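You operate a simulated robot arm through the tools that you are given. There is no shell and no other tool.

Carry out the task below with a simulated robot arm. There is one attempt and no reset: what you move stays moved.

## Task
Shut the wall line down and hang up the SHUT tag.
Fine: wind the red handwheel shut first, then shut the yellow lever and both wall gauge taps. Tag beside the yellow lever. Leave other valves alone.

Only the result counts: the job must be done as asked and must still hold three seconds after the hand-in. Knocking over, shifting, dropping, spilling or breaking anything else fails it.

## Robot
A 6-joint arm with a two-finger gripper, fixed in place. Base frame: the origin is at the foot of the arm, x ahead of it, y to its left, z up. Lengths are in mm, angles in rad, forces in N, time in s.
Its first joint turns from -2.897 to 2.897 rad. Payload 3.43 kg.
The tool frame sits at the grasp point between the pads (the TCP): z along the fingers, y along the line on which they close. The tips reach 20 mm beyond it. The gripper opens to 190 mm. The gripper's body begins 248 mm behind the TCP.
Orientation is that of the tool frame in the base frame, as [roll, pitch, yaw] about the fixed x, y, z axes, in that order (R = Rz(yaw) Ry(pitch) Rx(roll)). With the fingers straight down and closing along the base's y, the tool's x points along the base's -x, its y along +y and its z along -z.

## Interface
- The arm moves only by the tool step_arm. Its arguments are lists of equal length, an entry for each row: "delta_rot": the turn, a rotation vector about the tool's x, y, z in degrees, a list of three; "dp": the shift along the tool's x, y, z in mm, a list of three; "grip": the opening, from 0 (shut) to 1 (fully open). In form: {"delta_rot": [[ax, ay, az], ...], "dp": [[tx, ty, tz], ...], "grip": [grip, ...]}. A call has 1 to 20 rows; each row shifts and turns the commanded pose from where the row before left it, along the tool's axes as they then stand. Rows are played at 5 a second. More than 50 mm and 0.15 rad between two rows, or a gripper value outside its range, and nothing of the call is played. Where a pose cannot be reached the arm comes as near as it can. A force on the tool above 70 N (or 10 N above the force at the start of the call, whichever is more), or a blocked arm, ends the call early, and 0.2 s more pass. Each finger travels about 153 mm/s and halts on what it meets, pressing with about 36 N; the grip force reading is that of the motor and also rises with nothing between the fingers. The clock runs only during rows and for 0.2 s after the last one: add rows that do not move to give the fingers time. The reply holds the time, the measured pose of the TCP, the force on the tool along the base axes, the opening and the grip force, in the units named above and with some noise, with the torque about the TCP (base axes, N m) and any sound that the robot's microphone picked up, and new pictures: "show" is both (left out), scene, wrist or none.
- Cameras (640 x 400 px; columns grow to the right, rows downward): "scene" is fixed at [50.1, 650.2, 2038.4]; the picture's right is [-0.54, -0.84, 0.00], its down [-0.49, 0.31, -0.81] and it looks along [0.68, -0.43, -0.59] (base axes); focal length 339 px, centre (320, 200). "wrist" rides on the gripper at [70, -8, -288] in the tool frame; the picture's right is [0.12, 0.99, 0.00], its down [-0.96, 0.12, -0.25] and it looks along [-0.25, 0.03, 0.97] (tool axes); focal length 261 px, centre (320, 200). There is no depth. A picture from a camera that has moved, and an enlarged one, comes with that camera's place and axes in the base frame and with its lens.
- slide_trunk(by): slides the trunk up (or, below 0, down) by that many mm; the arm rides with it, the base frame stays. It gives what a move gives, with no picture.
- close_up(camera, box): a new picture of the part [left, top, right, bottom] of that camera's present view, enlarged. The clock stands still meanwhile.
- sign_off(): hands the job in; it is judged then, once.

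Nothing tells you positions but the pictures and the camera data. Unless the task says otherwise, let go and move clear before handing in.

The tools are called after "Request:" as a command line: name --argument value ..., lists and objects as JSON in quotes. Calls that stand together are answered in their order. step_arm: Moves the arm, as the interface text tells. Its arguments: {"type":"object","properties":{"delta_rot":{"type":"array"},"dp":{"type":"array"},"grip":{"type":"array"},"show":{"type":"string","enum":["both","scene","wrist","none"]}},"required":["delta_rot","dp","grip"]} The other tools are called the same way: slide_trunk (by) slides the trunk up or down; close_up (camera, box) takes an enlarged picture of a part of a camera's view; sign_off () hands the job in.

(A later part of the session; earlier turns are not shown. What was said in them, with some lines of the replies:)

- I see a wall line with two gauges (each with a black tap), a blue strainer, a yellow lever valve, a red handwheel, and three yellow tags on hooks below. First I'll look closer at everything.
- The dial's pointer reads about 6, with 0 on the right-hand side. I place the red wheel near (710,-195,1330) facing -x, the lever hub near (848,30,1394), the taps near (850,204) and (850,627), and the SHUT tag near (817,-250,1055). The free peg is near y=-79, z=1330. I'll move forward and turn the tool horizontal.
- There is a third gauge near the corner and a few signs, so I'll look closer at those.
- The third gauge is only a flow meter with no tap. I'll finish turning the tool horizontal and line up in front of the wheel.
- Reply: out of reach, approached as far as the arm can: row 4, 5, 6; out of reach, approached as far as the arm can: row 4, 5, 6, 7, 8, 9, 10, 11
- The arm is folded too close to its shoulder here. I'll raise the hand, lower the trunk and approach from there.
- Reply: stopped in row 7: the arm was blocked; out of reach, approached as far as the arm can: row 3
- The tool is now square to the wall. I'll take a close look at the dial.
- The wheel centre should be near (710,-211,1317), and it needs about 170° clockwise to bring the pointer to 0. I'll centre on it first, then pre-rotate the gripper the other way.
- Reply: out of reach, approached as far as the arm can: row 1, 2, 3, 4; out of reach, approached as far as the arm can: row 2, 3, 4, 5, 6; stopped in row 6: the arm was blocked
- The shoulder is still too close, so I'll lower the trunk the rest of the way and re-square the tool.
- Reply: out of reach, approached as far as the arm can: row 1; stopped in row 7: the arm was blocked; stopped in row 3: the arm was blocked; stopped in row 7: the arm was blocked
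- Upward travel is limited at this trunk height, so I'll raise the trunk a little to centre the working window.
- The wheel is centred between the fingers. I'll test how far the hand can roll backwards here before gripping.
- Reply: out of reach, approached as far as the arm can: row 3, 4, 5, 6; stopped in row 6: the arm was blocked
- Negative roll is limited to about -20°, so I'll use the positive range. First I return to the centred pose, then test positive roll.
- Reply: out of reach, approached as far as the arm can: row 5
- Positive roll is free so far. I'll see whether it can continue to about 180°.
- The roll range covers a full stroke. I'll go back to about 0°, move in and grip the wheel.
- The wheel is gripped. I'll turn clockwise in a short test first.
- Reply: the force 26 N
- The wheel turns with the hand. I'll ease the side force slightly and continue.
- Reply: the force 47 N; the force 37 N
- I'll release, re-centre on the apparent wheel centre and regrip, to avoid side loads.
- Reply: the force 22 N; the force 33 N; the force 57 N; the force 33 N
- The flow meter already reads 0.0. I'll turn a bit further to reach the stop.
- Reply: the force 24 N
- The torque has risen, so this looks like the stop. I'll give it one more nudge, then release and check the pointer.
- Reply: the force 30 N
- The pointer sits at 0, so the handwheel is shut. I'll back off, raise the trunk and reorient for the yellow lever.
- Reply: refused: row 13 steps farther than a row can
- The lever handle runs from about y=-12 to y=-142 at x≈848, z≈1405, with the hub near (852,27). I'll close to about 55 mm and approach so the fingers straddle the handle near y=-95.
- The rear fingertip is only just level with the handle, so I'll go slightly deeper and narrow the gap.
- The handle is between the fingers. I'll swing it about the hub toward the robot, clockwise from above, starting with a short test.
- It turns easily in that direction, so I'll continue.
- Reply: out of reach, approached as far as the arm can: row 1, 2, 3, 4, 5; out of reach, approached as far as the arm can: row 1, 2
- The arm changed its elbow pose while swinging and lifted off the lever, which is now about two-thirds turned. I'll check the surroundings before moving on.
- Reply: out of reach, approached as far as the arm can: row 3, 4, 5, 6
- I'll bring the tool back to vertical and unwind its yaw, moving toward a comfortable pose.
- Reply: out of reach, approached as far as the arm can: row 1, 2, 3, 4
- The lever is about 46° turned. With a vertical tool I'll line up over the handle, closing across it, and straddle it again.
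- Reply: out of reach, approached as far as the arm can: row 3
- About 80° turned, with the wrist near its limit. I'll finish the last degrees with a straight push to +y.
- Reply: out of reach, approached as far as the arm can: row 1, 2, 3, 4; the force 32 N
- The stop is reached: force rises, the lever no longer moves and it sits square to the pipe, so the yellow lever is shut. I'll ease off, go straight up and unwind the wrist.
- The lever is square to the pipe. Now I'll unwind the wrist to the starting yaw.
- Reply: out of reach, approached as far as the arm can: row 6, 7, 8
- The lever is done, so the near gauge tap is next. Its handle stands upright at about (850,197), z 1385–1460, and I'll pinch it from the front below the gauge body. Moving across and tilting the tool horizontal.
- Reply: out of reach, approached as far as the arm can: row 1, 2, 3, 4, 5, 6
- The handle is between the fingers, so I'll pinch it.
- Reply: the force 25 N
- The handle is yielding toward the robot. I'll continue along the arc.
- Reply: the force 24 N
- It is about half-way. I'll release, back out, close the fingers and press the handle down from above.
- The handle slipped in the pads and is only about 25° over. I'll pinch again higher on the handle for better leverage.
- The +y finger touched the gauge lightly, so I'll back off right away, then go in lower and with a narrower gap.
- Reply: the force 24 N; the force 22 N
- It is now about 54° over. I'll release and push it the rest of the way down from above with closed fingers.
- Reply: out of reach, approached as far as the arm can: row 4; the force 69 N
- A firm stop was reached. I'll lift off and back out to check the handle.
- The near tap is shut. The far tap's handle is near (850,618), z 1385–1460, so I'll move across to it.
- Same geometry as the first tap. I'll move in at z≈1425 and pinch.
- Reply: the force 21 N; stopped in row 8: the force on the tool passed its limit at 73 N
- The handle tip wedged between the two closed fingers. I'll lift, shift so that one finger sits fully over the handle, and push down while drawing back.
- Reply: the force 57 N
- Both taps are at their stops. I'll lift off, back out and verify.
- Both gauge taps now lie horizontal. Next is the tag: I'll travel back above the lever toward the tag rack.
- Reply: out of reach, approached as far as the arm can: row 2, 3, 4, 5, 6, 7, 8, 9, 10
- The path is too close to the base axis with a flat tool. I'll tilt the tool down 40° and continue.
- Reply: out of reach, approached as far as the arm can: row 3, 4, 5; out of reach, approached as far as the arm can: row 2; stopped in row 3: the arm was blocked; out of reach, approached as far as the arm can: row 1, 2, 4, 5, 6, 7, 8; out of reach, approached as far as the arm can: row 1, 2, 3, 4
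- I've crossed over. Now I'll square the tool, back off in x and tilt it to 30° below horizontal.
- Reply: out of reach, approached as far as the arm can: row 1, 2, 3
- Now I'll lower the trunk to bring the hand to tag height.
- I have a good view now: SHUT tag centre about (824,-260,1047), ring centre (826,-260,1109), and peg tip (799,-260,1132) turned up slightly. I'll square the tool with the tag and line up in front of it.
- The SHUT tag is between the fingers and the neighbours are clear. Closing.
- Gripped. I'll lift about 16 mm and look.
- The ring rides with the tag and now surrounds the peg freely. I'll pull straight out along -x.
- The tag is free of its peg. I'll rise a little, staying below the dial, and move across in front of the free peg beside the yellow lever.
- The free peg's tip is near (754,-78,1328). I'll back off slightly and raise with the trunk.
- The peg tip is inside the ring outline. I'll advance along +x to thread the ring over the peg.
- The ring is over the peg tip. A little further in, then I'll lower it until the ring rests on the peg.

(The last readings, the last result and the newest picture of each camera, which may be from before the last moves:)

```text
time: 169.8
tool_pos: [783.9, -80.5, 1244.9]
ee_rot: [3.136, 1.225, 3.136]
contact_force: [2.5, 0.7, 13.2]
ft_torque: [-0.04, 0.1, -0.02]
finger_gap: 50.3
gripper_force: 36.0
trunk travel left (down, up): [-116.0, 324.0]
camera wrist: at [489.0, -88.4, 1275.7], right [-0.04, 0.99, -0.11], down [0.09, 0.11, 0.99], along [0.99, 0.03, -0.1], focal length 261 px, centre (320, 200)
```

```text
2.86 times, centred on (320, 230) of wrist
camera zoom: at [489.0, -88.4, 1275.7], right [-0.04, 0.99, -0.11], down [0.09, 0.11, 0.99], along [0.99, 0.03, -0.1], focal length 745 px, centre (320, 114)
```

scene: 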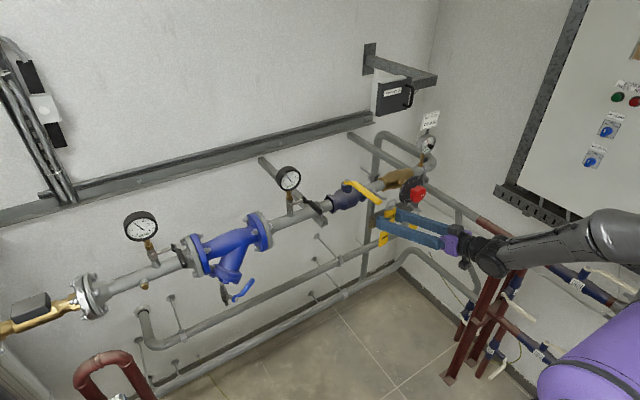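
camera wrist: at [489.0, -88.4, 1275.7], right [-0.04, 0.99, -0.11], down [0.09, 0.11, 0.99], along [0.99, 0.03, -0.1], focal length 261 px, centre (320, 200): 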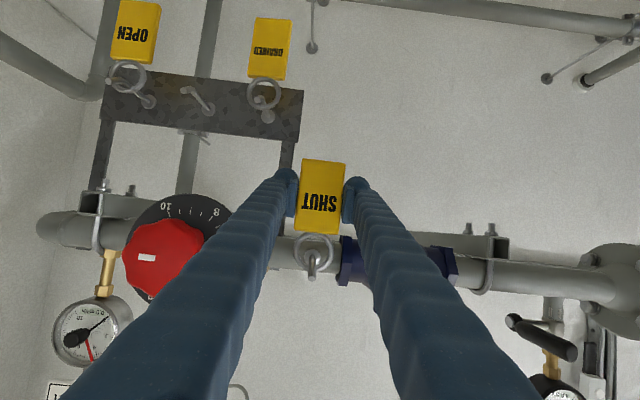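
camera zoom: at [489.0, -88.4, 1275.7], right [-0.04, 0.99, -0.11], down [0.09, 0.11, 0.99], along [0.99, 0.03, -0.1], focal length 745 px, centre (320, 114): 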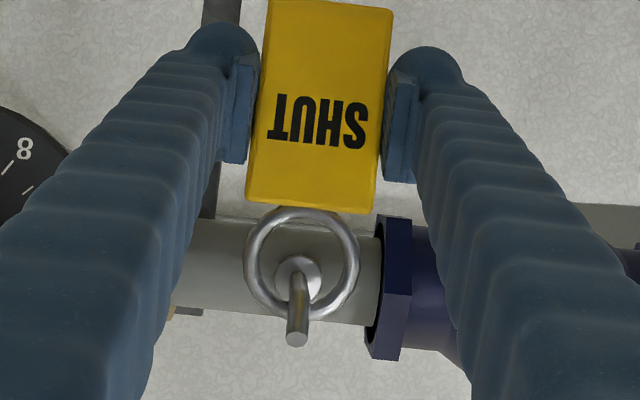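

The ring is resting on the peg. I'll relieve the load slightly and open the fingers a little.

Request:
step_arm --delta_rot '[[0, 0, 0], [0, 0, 0], [0, 0, 0], [0, 0, 0], [0, 0, 0], [0, 0, 0]]' --dp '[[-1.4, 0, -0.5], [0, 0, 0], [0, 0, 0], [0, 0, 0], [0, 0, 0], [0, 0, 0]]' --grip '[0.15, 0.28, 0.3, 0.33, 0.33, 0.33]' --show "both"

Request:
close_up --camera "scene" --box '[350, 170, 430, 230]'

Request:
close_up --camera "wrist" --box '[260, 160, 380, 300]'

```text
time: 171.2
tool_pos: [783.4, -80.5, 1243.3]
ee_rot: [3.138, 1.22, 3.136]
contact_force: [0.6, 0.5, -1.1]
ft_torque: [-0.02, 0.01, 0.0]
finger_gap: 62.7
gripper_force: 0.0
trunk travel left (down, up): [-116.0, 324.0]
camera wrist: at [488.6, -88.3, 1275.8], right [-0.04, 0.99, -0.11], down [0.1, 0.11, 0.99], along [0.99, 0.03, -0.1], focal length 261 px, centre (320, 200)
```

scene: 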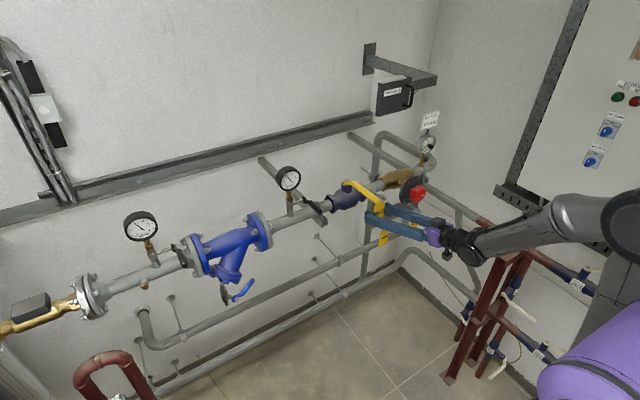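
wrist: 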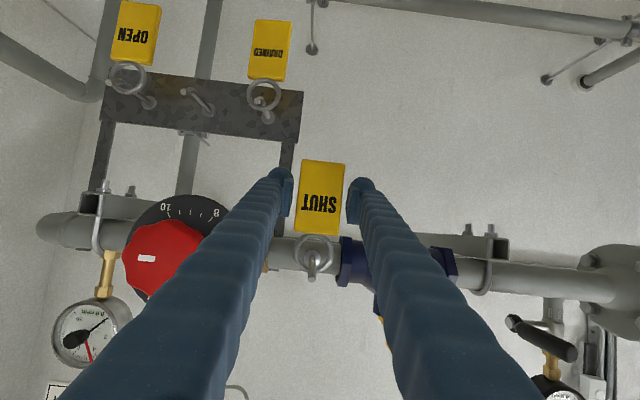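

```text
6.67 times, centred on (390, 200) of scene
camera zoom: at [50.1, 650.2, 2038.4], right [-0.54, -0.84, 0.0], down [-0.49, 0.31, -0.81], along [0.68, -0.43, -0.59], focal length 2259 px, centre (-147, 200)
```

zoom: 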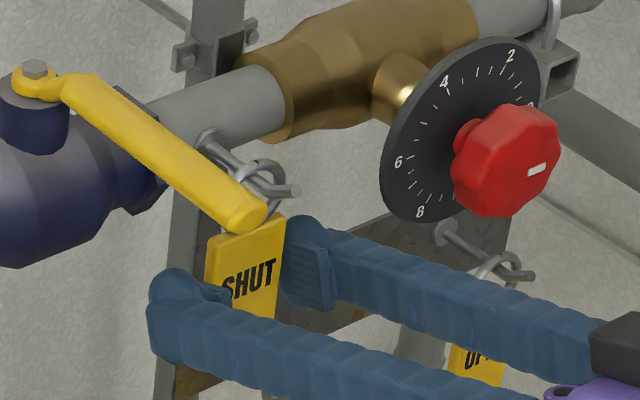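

```text
2.86 times, centred on (320, 230) of wrist
camera zoom: at [488.6, -88.3, 1275.8], right [-0.04, 0.99, -0.11], down [0.1, 0.11, 0.99], along [0.99, 0.03, -0.1], focal length 745 px, centre (320, 114)
```

zoom: 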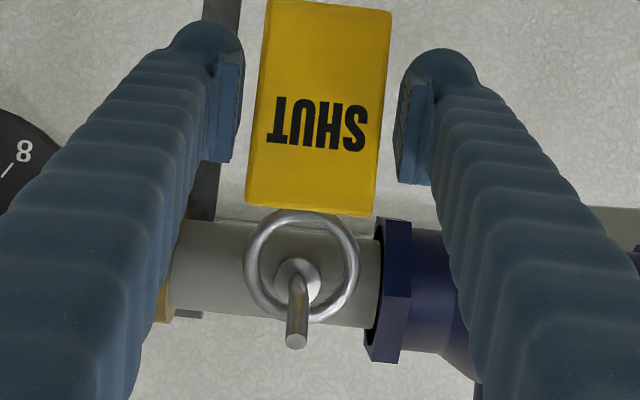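

The tag hangs freely. I'll withdraw along the finger direction.

Request:
step_arm --delta_rot '[[0, 0, 0], [0, 0, 0], [0, 0, 0], [0, 0, 0], [0, 0, 0], [0, 0, 0]]' --dp '[[5, 0, -14], [5, 0, -14], [5, 0, -14], [5, 0, -14], [5, 0, -14], [0, 0, 0]]' --grip '[0.33, 0.33, 0.33, 0.33, 0.33, 0.33]' --show "both"

Request:
close_up --camera "scene" --box '[350, 170, 430, 230]'

Request:
close_up --camera "wrist" --box '[220, 100, 420, 300]'

```text
time: 172.6
tool_pos: [712.8, -81.8, 1245.7]
ee_rot: [3.136, 1.217, 3.137]
contact_force: [-0.6, 0.5, -0.3]
ft_torque: [0.03, -0.03, -0.02]
finger_gap: 62.6
gripper_force: 0.1
out of reach, approached as far as the arm can: row 5
trunk travel left (down, up): [-116.0, 324.0]
camera wrist: at [419.0, -90.7, 1279.4], right [-0.04, 0.99, -0.11], down [0.1, 0.11, 0.99], along [0.99, 0.03, -0.11], focal length 261 px, centre (320, 200)
```

scene: 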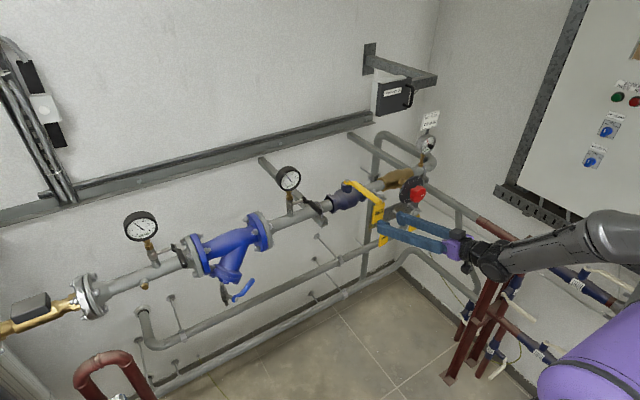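
wrist: 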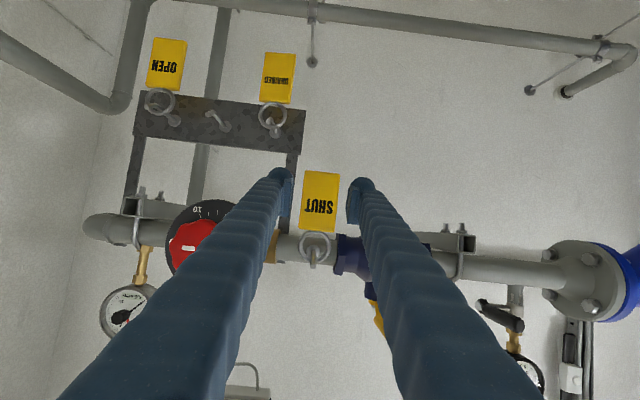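

```text
6.67 times, centred on (390, 200) of scene
camera zoom: at [50.1, 650.2, 2038.4], right [-0.54, -0.84, 0.0], down [-0.49, 0.31, -0.81], along [0.68, -0.43, -0.59], focal length 2259 px, centre (-147, 200)
```

zoom: 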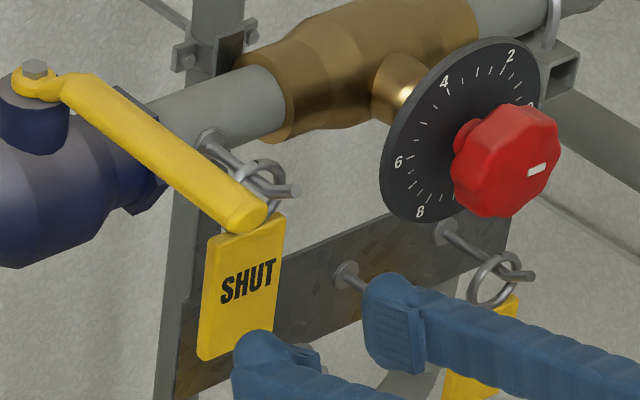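

```text
2.00 times, centred on (320, 200) of wrist
camera zoom: at [419.0, -90.7, 1279.4], right [-0.04, 0.99, -0.11], down [0.1, 0.11, 0.99], along [0.99, 0.03, -0.11], focal length 521 px, centre (320, 200)
```

zoom: 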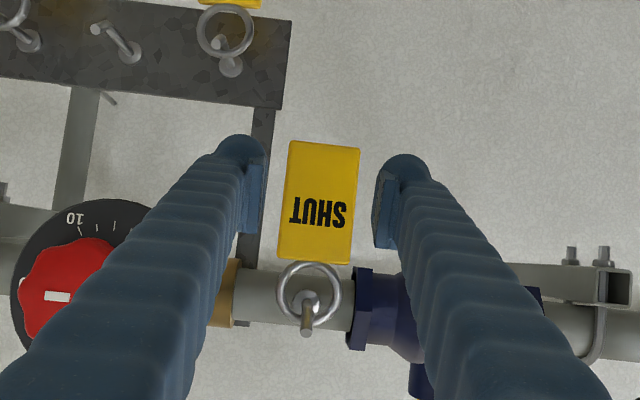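

The tag hangs on the peg beside the lever. I'll drop the hand clear and check everything once more.

Request:
slide_trunk --by -105

Request:
close_up --camera "scene" --box '[260, 140, 460, 265]'

Request:
close_up --camera "scene" --box '[100, 190, 330, 315]'

Request:
close_up --camera "wrist" --box '[100, 20, 540, 400]'

```text
time: 174.0
tool_pos: [712.8, -82.2, 1142.1]
ee_rot: [3.137, 1.217, 3.136]
contact_force: [0.7, 1.2, -0.6]
ft_torque: [0.02, 0.02, 0.0]
finger_gap: 62.7
gripper_force: 0.1
trunk travel left (down, up): [-11.0, 429.0]
```

```text
3.20 times, centred on (360, 202) of scene
camera zoom: at [50.1, 650.2, 2038.4], right [-0.54, -0.84, 0.0], down [-0.49, 0.31, -0.81], along [0.68, -0.43, -0.59], focal length 1084 px, centre (192, 192)
```

zoom: 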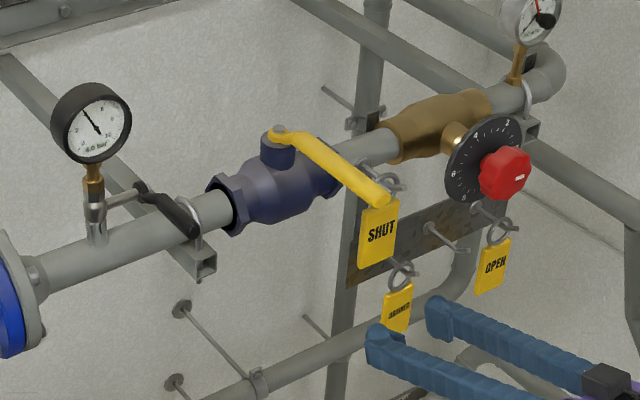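

```text
2.78 times, centred on (215, 252) of scene
camera zoom: at [50.1, 650.2, 2038.4], right [-0.54, -0.84, 0.0], down [-0.49, 0.31, -0.81], along [0.68, -0.43, -0.59], focal length 943 px, centre (612, 54)
```

zoom: 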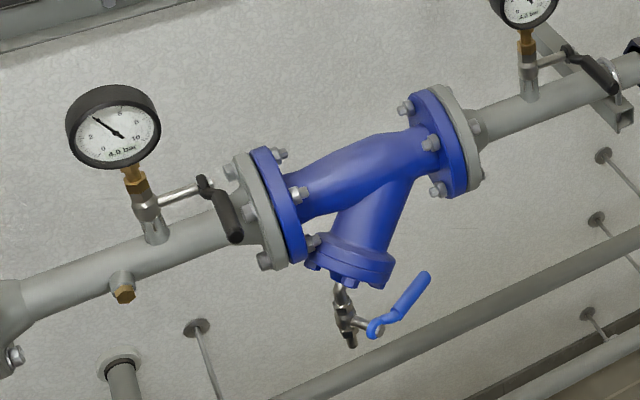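

```text
1.05 times, centred on (320, 210) of wrist (not enlarged: the box is as wide or as high as the picture)
camera zoom: at [419.2, -90.8, 1174.6], right [-0.04, 0.99, -0.11], down [0.1, 0.11, 0.99], along [0.99, 0.03, -0.1], focal length 274 px, centre (320, 190)
```

zoom: 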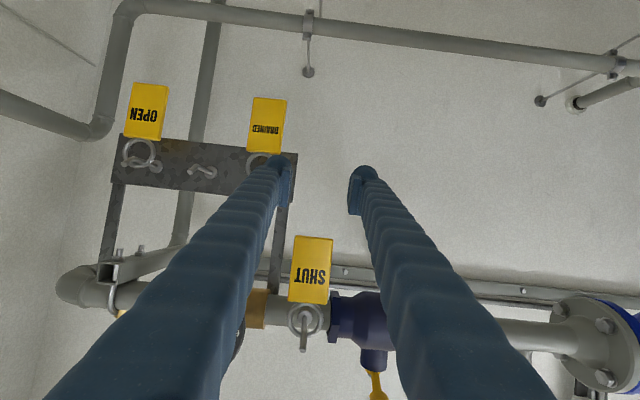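

The final check shows:
- **Handwheel:** pointer at 0.
- **Yellow lever:** square to the pipe.
- **Gauge taps:** both horizontal.
- **SHUT tag:** hanging on the peg beside the lever.
- **Other tags and the blue drain valve:** untouched.

The gripper is clear, so I'm handing in.

Request:
sign_off

```text
The job is handed in.
```

The wall line is shut down and the SHUT tag is hanging on the peg beside the yellow lever. I've handed the job in; I haven't seen the verdict.

- **Red handwheel:** I wound this shut first. The pointer reads 0, it turned until it met its stop, and the flow meter showed 0.0 m³/h.
- **Yellow lever:** It is turned a quarter turn to its stop and sits square to the pipe.
- **Gauge taps:** Both black handles were pushed to their stops and now lie horizontal.
- **Other valves and tags:** I left the blue drain valve alone. The OPEN and DRAINED tags are still on their own pegs.

Two things went less cleanly. While gripping the near tap, one finger touched the gauge beside it with about 15 N. I backed off at once, and the gauge looked unchanged afterwards. The arm also changed its elbow pose unexpectedly partway through turning the yellow lever and lifted off it. Nothing looked knocked or moved, and I finished the turn on a second approach.
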